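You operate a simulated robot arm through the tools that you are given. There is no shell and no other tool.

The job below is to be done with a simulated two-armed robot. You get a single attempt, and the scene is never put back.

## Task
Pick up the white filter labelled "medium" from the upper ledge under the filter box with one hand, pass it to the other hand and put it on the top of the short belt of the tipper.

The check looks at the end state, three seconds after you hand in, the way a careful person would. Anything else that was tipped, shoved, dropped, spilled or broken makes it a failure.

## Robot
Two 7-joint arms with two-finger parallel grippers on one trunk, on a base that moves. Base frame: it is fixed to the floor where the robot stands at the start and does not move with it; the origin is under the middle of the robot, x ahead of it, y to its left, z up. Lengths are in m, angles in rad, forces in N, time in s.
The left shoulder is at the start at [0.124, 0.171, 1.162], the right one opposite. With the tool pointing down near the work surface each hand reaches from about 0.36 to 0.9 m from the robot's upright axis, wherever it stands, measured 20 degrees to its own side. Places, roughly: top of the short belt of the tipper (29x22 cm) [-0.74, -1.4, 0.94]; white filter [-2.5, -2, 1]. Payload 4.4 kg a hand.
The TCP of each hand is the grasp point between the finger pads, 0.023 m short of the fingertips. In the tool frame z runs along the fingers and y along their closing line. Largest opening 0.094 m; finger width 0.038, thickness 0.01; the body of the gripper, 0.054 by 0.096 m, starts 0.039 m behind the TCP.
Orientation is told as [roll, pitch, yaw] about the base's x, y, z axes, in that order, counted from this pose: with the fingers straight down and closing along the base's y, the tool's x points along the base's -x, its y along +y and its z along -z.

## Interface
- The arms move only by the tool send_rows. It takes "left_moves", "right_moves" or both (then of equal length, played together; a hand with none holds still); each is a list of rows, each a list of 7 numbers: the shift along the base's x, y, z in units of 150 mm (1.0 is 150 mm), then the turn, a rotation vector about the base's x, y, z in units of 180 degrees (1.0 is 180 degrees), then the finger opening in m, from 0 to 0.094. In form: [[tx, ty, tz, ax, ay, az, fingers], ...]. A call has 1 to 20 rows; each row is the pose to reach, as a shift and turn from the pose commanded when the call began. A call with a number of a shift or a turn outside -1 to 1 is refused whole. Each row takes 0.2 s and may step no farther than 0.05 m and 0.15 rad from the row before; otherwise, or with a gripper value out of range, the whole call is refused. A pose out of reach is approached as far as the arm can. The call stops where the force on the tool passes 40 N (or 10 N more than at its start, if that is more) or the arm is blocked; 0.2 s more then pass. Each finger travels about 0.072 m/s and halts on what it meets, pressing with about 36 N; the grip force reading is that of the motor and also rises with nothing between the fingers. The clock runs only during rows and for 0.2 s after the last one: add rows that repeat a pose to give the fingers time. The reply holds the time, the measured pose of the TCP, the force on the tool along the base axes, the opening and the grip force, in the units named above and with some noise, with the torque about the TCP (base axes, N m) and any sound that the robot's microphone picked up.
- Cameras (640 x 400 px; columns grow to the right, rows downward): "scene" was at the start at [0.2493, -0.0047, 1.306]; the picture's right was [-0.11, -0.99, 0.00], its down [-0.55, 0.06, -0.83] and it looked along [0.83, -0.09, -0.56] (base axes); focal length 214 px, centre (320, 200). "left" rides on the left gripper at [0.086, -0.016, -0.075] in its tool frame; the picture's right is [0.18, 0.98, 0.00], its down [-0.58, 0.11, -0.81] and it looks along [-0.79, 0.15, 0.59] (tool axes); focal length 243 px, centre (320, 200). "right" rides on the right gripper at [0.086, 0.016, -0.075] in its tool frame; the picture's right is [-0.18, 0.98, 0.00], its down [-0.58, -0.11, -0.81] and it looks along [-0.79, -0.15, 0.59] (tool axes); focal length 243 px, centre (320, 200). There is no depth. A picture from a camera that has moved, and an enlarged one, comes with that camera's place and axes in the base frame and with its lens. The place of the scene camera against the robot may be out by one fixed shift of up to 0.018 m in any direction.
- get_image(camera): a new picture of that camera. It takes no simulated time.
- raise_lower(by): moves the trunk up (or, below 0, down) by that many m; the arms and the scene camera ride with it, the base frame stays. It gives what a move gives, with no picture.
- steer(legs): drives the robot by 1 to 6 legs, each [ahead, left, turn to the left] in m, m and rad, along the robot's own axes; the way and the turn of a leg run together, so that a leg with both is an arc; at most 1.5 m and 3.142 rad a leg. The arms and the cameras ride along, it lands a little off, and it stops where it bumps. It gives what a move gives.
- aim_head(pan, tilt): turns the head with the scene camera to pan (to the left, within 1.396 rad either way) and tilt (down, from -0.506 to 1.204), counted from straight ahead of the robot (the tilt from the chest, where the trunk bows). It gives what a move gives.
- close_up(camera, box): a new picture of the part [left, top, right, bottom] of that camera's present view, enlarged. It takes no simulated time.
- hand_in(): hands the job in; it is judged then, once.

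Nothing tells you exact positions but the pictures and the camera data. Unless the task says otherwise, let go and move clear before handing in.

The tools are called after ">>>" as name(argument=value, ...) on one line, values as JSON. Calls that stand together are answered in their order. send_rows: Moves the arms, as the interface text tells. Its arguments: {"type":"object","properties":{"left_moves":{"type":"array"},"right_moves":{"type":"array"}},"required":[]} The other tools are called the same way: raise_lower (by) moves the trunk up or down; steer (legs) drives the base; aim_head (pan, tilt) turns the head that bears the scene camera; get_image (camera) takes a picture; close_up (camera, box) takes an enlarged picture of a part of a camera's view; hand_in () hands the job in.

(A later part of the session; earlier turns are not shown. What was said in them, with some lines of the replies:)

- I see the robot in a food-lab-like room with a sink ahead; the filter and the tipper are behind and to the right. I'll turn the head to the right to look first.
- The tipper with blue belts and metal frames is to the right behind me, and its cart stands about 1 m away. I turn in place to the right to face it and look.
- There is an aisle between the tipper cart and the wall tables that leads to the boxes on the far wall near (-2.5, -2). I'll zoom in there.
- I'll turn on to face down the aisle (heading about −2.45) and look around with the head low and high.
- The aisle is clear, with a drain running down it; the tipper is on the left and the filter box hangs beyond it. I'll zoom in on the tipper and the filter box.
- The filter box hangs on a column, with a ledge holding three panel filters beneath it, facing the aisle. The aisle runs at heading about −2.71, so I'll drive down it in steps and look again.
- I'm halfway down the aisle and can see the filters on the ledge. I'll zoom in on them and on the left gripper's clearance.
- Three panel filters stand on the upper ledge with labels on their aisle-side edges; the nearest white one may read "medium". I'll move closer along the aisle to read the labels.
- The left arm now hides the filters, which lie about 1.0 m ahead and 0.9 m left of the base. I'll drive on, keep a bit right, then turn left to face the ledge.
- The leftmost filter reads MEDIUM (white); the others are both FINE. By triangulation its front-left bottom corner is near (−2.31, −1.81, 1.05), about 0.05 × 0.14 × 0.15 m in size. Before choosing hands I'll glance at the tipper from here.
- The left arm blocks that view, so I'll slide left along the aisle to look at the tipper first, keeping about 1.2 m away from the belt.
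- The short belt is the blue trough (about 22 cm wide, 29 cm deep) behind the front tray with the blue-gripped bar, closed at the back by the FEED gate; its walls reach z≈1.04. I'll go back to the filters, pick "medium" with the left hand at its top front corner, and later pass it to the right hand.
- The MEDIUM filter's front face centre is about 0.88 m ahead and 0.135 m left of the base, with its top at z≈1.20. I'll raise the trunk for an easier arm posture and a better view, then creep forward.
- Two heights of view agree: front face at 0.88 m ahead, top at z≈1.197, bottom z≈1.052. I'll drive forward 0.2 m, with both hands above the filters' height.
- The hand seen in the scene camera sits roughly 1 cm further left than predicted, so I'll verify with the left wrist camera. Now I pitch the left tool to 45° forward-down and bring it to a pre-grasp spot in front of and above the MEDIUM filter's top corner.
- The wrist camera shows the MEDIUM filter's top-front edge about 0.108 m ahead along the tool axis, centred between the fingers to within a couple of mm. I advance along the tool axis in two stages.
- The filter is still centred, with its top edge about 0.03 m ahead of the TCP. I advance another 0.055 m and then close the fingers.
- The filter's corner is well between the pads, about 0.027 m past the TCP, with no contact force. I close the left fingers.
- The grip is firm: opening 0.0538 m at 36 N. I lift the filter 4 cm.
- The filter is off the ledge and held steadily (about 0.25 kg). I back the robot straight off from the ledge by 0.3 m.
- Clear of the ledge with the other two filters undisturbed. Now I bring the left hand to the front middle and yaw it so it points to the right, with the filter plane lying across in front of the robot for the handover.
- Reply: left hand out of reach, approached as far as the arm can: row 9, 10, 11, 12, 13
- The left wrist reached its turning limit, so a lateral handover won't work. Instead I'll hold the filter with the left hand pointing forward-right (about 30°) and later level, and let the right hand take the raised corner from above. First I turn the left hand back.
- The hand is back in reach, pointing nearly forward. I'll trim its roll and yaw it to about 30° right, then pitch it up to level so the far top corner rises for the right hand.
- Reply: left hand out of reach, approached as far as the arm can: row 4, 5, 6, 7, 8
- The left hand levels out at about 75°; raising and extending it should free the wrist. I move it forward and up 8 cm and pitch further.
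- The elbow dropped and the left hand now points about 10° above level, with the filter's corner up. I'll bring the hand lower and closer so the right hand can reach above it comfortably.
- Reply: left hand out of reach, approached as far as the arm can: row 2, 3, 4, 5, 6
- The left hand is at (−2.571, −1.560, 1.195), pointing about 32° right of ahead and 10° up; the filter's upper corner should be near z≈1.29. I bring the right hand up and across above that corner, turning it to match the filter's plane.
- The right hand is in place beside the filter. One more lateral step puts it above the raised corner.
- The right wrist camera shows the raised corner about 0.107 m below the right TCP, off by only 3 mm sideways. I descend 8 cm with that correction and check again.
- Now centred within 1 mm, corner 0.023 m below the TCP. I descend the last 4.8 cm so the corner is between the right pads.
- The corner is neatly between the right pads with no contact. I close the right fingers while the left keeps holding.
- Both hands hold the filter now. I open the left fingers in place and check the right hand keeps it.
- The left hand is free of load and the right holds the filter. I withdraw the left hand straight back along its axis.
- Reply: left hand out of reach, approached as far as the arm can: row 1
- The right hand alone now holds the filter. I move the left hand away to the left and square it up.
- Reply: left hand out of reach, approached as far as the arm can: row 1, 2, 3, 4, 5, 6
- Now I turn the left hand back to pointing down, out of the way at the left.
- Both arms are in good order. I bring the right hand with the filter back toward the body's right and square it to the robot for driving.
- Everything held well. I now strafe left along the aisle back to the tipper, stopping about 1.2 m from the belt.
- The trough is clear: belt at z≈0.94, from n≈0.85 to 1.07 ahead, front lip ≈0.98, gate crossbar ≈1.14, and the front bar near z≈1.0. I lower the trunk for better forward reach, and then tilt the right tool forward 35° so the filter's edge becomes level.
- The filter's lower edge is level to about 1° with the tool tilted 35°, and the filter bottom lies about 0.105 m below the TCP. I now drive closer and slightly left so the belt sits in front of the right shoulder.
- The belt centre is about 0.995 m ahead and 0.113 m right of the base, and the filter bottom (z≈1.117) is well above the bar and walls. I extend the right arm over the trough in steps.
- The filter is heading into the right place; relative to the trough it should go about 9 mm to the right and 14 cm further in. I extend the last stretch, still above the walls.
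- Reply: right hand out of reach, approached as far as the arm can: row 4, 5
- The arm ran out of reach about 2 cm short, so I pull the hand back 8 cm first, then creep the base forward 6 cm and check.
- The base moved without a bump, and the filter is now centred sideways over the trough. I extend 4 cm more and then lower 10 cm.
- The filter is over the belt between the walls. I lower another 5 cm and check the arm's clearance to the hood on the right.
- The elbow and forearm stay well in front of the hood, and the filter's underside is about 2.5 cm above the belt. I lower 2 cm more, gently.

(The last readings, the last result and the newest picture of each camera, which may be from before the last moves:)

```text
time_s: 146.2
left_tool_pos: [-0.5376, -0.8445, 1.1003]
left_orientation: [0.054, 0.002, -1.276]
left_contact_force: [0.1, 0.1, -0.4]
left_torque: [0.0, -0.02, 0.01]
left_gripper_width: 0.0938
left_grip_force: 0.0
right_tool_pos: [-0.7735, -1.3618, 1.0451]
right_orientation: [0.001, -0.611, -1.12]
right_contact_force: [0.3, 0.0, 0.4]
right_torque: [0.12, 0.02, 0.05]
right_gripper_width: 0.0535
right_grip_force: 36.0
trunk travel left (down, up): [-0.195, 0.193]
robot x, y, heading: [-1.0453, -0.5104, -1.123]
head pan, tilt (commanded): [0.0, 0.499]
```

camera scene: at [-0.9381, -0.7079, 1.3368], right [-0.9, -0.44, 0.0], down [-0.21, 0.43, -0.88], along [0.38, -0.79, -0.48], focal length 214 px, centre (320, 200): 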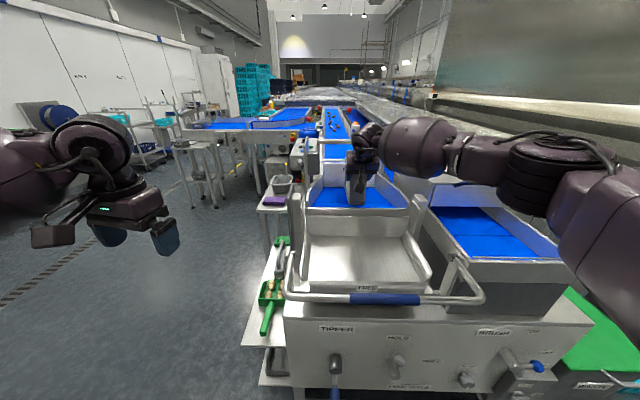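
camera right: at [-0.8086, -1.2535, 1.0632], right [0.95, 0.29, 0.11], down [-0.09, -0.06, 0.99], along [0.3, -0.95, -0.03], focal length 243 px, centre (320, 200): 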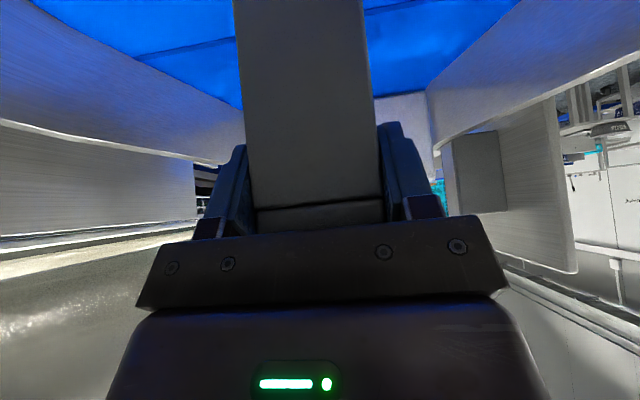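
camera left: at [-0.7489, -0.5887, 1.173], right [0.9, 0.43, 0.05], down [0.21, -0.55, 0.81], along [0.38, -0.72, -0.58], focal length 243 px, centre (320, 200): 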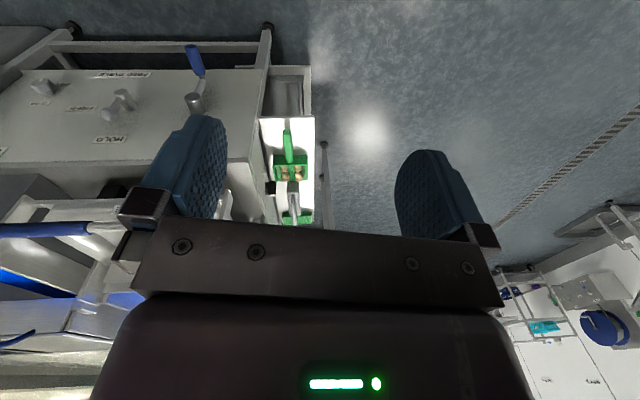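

No contact yet at TCP z = 1.045. I keep lowering in 3 mm steps, watching the force.

>>> send_rows(right_moves=[[0, 0, -0.01, 0, 0, 0, 0.0], [0, 0, -0.02, 0, 0, 0, 0.0], [0, 0, -0.02, 0, 0, 0, 0.0]])

>>> send_rows(right_moves=[[0, 0, -0.01, 0, 0, 0, 0.0], [0, 0, -0.02, 0, 0, 0, 0.0], [0, 0, -0.02, 0, 0, 0, 0.0]])

>>> close_up(camera="scene", box=[310, 140, 400, 215])

```text
time_s: 147.0
left_tool_pos: [-0.5387, -0.8417, 1.1014]
left_orientation: [0.055, 0.002, -1.276]
left_contact_force: [-0.2, 0.6, 0.1]
left_torque: [-0.01, -0.03, 0.0]
left_gripper_width: 0.094
left_grip_force: 0.0
right_tool_pos: [-0.7724, -1.3614, 1.0445]
right_orientation: [0.0, -0.612, -1.119]
right_contact_force: [0.4, 1.3, 4.2]
right_torque: [-0.62, -0.31, 0.03]
right_gripper_width: 0.054
right_grip_force: 36.2
trunk travel left (down, up): [-0.195, 0.193]
robot x, y, heading: [-1.044, -0.5127, -1.124]
head pan, tilt (commanded): [0.0, 0.499]
```

```text
time_s: 147.8
left_tool_pos: [-0.5383, -0.8409, 1.1006]
left_orientation: [0.055, -0.002, -1.276]
left_contact_force: [0.3, -0.4, -0.3]
left_torque: [-0.05, 0.02, 0.0]
left_gripper_width: 0.0939
left_grip_force: 0.1
right_tool_pos: [-0.7731, -1.3598, 1.0425]
right_orientation: [0.001, -0.614, -1.122]
right_contact_force: [-3.7, 3.1, 13.5]
right_torque: [-0.94, -0.41, -0.19]
right_gripper_width: 0.054
right_grip_force: 36.1
trunk travel left (down, up): [-0.195, 0.193]
robot x, y, heading: [-1.0429, -0.5101, -1.12]
head pan, tilt (commanded): [0.0, 0.499]
```

```text
5.33 times, centred on (355, 178) of scene
camera zoom: at [-0.9392, -0.7059, 1.3374], right [-0.9, -0.43, 0.0], down [-0.21, 0.43, -0.88], along [0.38, -0.79, -0.48], focal length 1144 px, centre (133, 320)
```

zoom: 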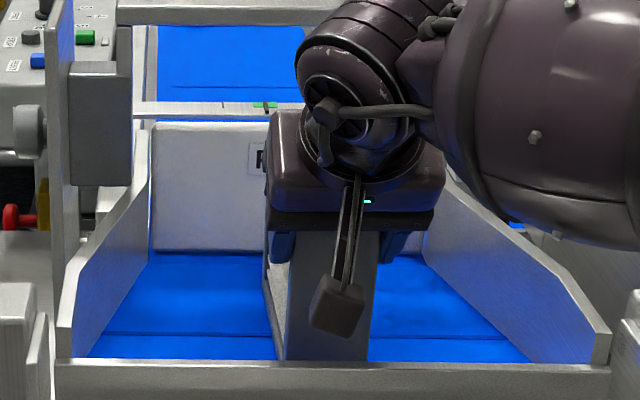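

The filter rests on the belt: 13 N upward, with the contact centre near the middle of the filter's base. I open the right fingers slowly.

>>> send_rows(right_moves=[[0, 0, 0.005, 0, 0, 0, 0.03], [0, 0, 0.005, 0, 0, 0, 0.056], [0, 0, 0.005, 0, 0, 0, 0.062], [0, 0, 0.005, 0, 0, 0, 0.07], [0, 0, 0.005, 0, 0, 0, 0.08], [0, 0, 0.005, 0, 0, 0, 0.09], [0, 0, 0.005, 0, 0, 0, 0.094], [0, 0, 0.005, 0, 0, 0, 0.094]])

>>> get_image(camera="right")

>>> close_up(camera="scene", box=[310, 140, 400, 215])

```text
time_s: 149.6
left_tool_pos: [-0.5396, -0.842, 1.1009]
left_orientation: [0.055, 0.002, -1.275]
left_contact_force: [-0.3, -0.6, -0.7]
left_torque: [0.02, 0.03, 0.02]
left_gripper_width: 0.094
left_grip_force: 0.1
right_tool_pos: [-0.773, -1.3619, 1.0398]
right_orientation: [-0.002, -0.611, -1.118]
right_contact_force: [0.1, 0.7, 0.2]
right_torque: [0.01, -0.02, 0.04]
right_gripper_width: 0.0942
right_grip_force: 0.1
trunk travel left (down, up): [-0.195, 0.193]
robot x, y, heading: [-1.0458, -0.5104, -1.115]
head pan, tilt (commanded): [0.0, 0.499]
```

```text
taken
camera right: at [-0.8078, -1.2533, 1.0512], right [0.95, 0.29, 0.11], down [-0.09, -0.06, 0.99], along [0.3, -0.95, -0.03], focal length 243 px, centre (320, 200)
```

right: 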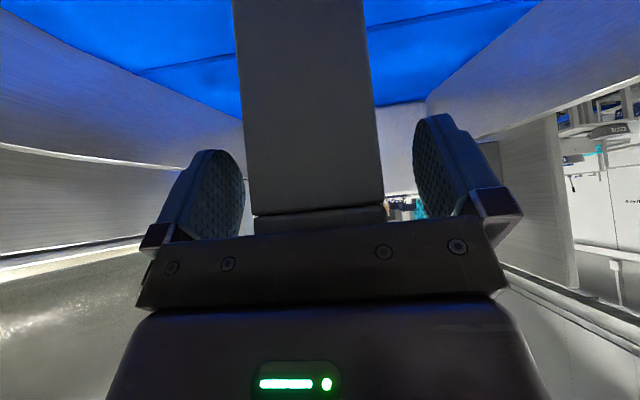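

```text
5.33 times, centred on (355, 178) of scene
camera zoom: at [-0.938, -0.708, 1.3367], right [-0.9, -0.43, 0.0], down [-0.21, 0.43, -0.88], along [0.38, -0.79, -0.48], focal length 1144 px, centre (133, 320)
```

zoom: 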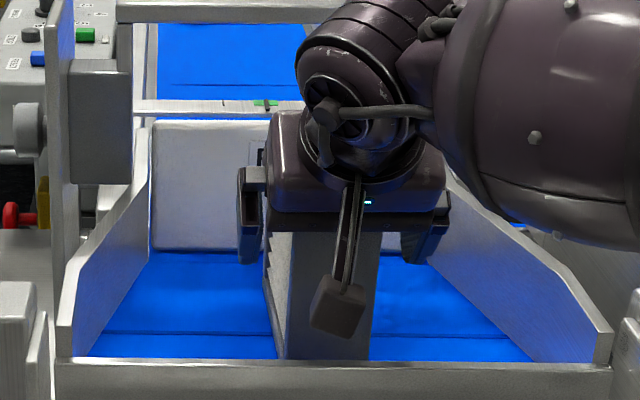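

The fingers are open and clear of both faces, and the filter stands by itself. I withdraw along the tool axis, up and back.

>>> send_rows(right_moves=[[-0.033, 0.069, 0.109, 0, 0, 0, 0.094], [-0.066, 0.138, 0.218, 0, 0, 0, 0.094], [-0.1, 0.207, 0.328, 0, 0, 0, 0.094], [-0.133, 0.276, 0.437, 0, 0, 0, 0.094], [-0.166, 0.345, 0.546, 0, 0, 0, 0.094]])

>>> close_up(camera="scene", box=[310, 140, 400, 215])

>>> get_image(camera="right")

```text
time_s: 150.8
left_tool_pos: [-0.5365, -0.8419, 1.1011]
left_orientation: [0.054, 0.0, -1.276]
left_contact_force: [0.3, 0.3, -0.3]
left_torque: [-0.02, 0.04, 0.01]
left_gripper_width: 0.0938
left_grip_force: 0.1
right_tool_pos: [-0.7979, -1.3094, 1.1243]
right_orientation: [0.0, -0.611, -1.12]
right_contact_force: [-0.2, 0.7, -0.8]
right_torque: [0.0, 0.0, 0.03]
right_gripper_width: 0.0944
right_grip_force: 0.0
trunk travel left (down, up): [-0.195, 0.193]
robot x, y, heading: [-1.0453, -0.5076, -1.121]
head pan, tilt (commanded): [0.0, 0.499]
```

```text
5.33 times, centred on (355, 178) of scene
camera zoom: at [-0.9384, -0.7074, 1.3369], right [-0.9, -0.43, 0.0], down [-0.21, 0.43, -0.88], along [0.38, -0.79, -0.48], focal length 1144 px, centre (133, 320)
```

zoom: 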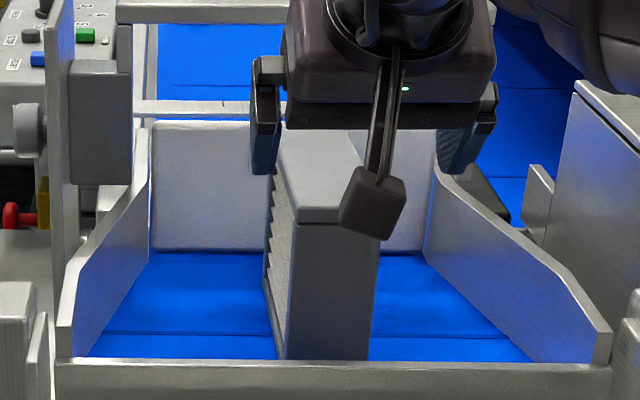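

```text
taken
camera right: at [-0.8326, -1.2008, 1.1346], right [0.95, 0.29, 0.11], down [-0.09, -0.06, 0.99], along [0.3, -0.95, -0.03], focal length 243 px, centre (320, 200)
```

right: 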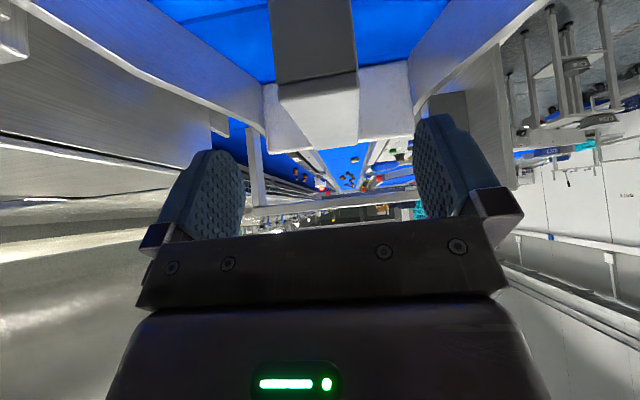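

The filter stands upright on the short belt, and the hand is clear of it. I lift and pull the right hand further back and then look over the result.

>>> send_rows(right_moves=[[0, 0, 0.2, 0, 0, 0, 0.094], [-0.1, 0.21, 0.4, 0, 0, 0, 0.094], [-0.2, 0.42, 0.6, 0, 0, 0, 0.094], [-0.3, 0.63, 0.6, 0, 0, 0, 0.094], [-0.406, 0.84, 0.6, 0, 0, 0, 0.094]])

>>> steer(legs=[[-0.2, 0, 0]])

>>> get_image(camera="scene")

>>> close_up(camera="scene", box=[290, 100, 430, 220])

```text
time_s: 152.0
left_tool_pos: [-0.5386, -0.8413, 1.1004]
left_orientation: [0.054, 0.0, -1.275]
left_contact_force: [0.4, -0.6, 0.3]
left_torque: [0.0, 0.02, -0.02]
left_gripper_width: 0.0936
left_grip_force: 0.0
right_tool_pos: [-0.8571, -1.1839, 1.2141]
right_orientation: [0.001, -0.612, -1.119]
right_contact_force: [-0.4, 0.7, 0.5]
right_torque: [0.0, 0.02, 0.02]
right_gripper_width: 0.0941
right_grip_force: 0.3
trunk travel left (down, up): [-0.195, 0.193]
robot x, y, heading: [-1.0416, -0.5109, -1.125]
head pan, tilt (commanded): [0.0, 0.499]
```

```text
time_s: 153.6
left_tool_pos: [-0.6218, -0.666, 1.0999]
left_orientation: [0.055, -0.001, -1.275]
left_contact_force: [-0.4, 0.3, 0.3]
left_torque: [-0.04, -0.02, 0.03]
left_gripper_width: 0.0941
left_grip_force: 0.1
right_tool_pos: [-0.9408, -1.0093, 1.2127]
right_orientation: [0.0, -0.611, -1.118]
right_contact_force: [0.2, 0.5, -0.3]
right_torque: [0.01, 0.0, 0.0]
right_gripper_width: 0.0941
right_grip_force: 0.1
trunk travel left (down, up): [-0.195, 0.193]
robot x, y, heading: [-1.1277, -0.3356, -1.124]
head pan, tilt (commanded): [0.0, 0.499]
```

```text
taken
camera scene: at [-1.0227, -0.5323, 1.3367], right [-0.9, -0.44, 0.0], down [-0.21, 0.43, -0.88], along [0.38, -0.79, -0.48], focal length 214 px, centre (320, 200)
```

scene: 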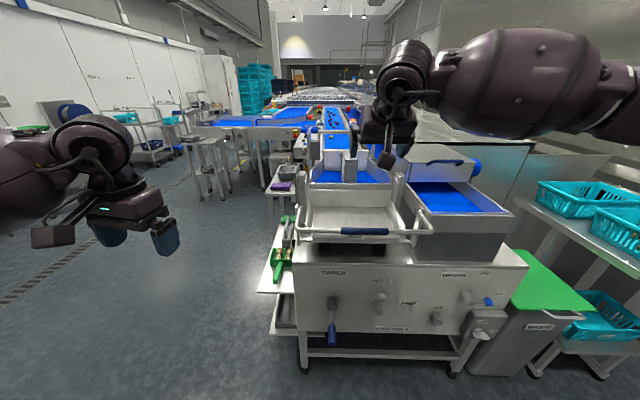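

```text
3.33 times, centred on (360, 160) of scene
camera zoom: at [-1.0227, -0.5323, 1.3367], right [-0.9, -0.44, 0.0], down [-0.21, 0.43, -0.88], along [0.38, -0.79, -0.48], focal length 715 px, centre (187, 333)
```

zoom: 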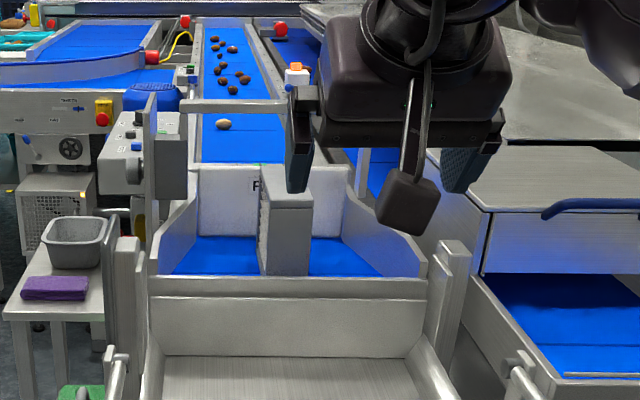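

The filter stands squarely on the short belt, and nothing else seems to have moved. I shift the right hand aside for a clear final look.

>>> send_rows(right_moves=[[-0.225, -0.02, 0, 0, 0, 0, 0.094], [-0.45, -0.04, 0, 0, 0, 0, 0.094], [-0.675, -0.06, 0, 0, 0, 0, 0.094], [-0.9, -0.08, 0, 0, 0, 0, 0.094]])

>>> close_up(camera="scene", box=[270, 100, 430, 220])

>>> close_up(camera="scene", box=[310, 130, 400, 200])

```text
time_s: 154.6
left_tool_pos: [-0.624, -0.6649, 1.1014]
left_orientation: [0.056, 0.0, -1.274]
left_contact_force: [-0.2, -0.6, -0.3]
left_torque: [-0.01, -0.03, 0.03]
left_gripper_width: 0.0939
left_grip_force: 0.1
right_tool_pos: [-1.0763, -1.0196, 1.2129]
right_orientation: [0.0, -0.611, -1.118]
right_contact_force: [-0.1, -0.8, 0.4]
right_torque: [0.02, 0.0, 0.0]
right_gripper_width: 0.0943
right_grip_force: 0.0
trunk travel left (down, up): [-0.195, 0.193]
robot x, y, heading: [-1.1298, -0.3354, -1.117]
head pan, tilt (commanded): [0.0, 0.499]
```

```text
3.33 times, centred on (350, 160) of scene
camera zoom: at [-1.0235, -0.5323, 1.3369], right [-0.9, -0.44, 0.0], down [-0.21, 0.43, -0.88], along [0.38, -0.79, -0.48], focal length 715 px, centre (220, 333)
```

zoom: 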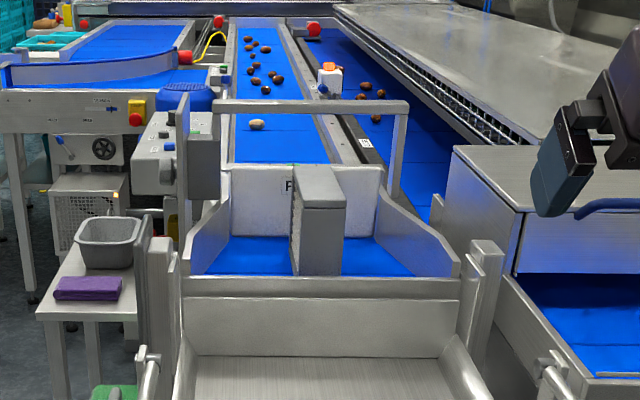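

```text
5.71 times, centred on (355, 165) of scene
camera zoom: at [-1.0235, -0.5323, 1.3369], right [-0.9, -0.44, 0.0], down [-0.21, 0.43, -0.88], along [0.38, -0.79, -0.48], focal length 1226 px, centre (120, 400)
```

zoom: 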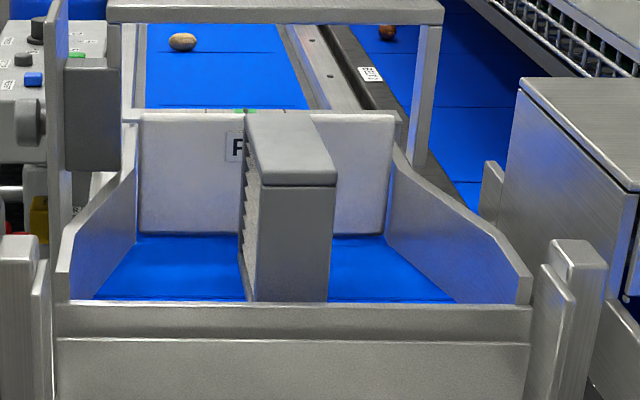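

The white MEDIUM filter stands upright in the middle of the short belt, clear of the lip and the FEED gate. It was picked with the left hand and passed to the right. Both hands are empty and clear, and everything else I can see looks undisturbed, so I hand in.

>>> hand_in()

```text
The job is handed in.
```

The white filter labelled "MEDIUM" is now standing upright on the tipper's short belt, clear of the front lip and the FEED gate. I picked it from the upper ledge with the left hand and passed it to the right hand, which set it down.

Both hands were empty and clear before I handed in. As far as the pictures show, nothing else was moved or touched. After the pick I saw the two "FINE" filters still on the ledge. The filter rests on its label edge, so the "MEDIUM" label faces down.
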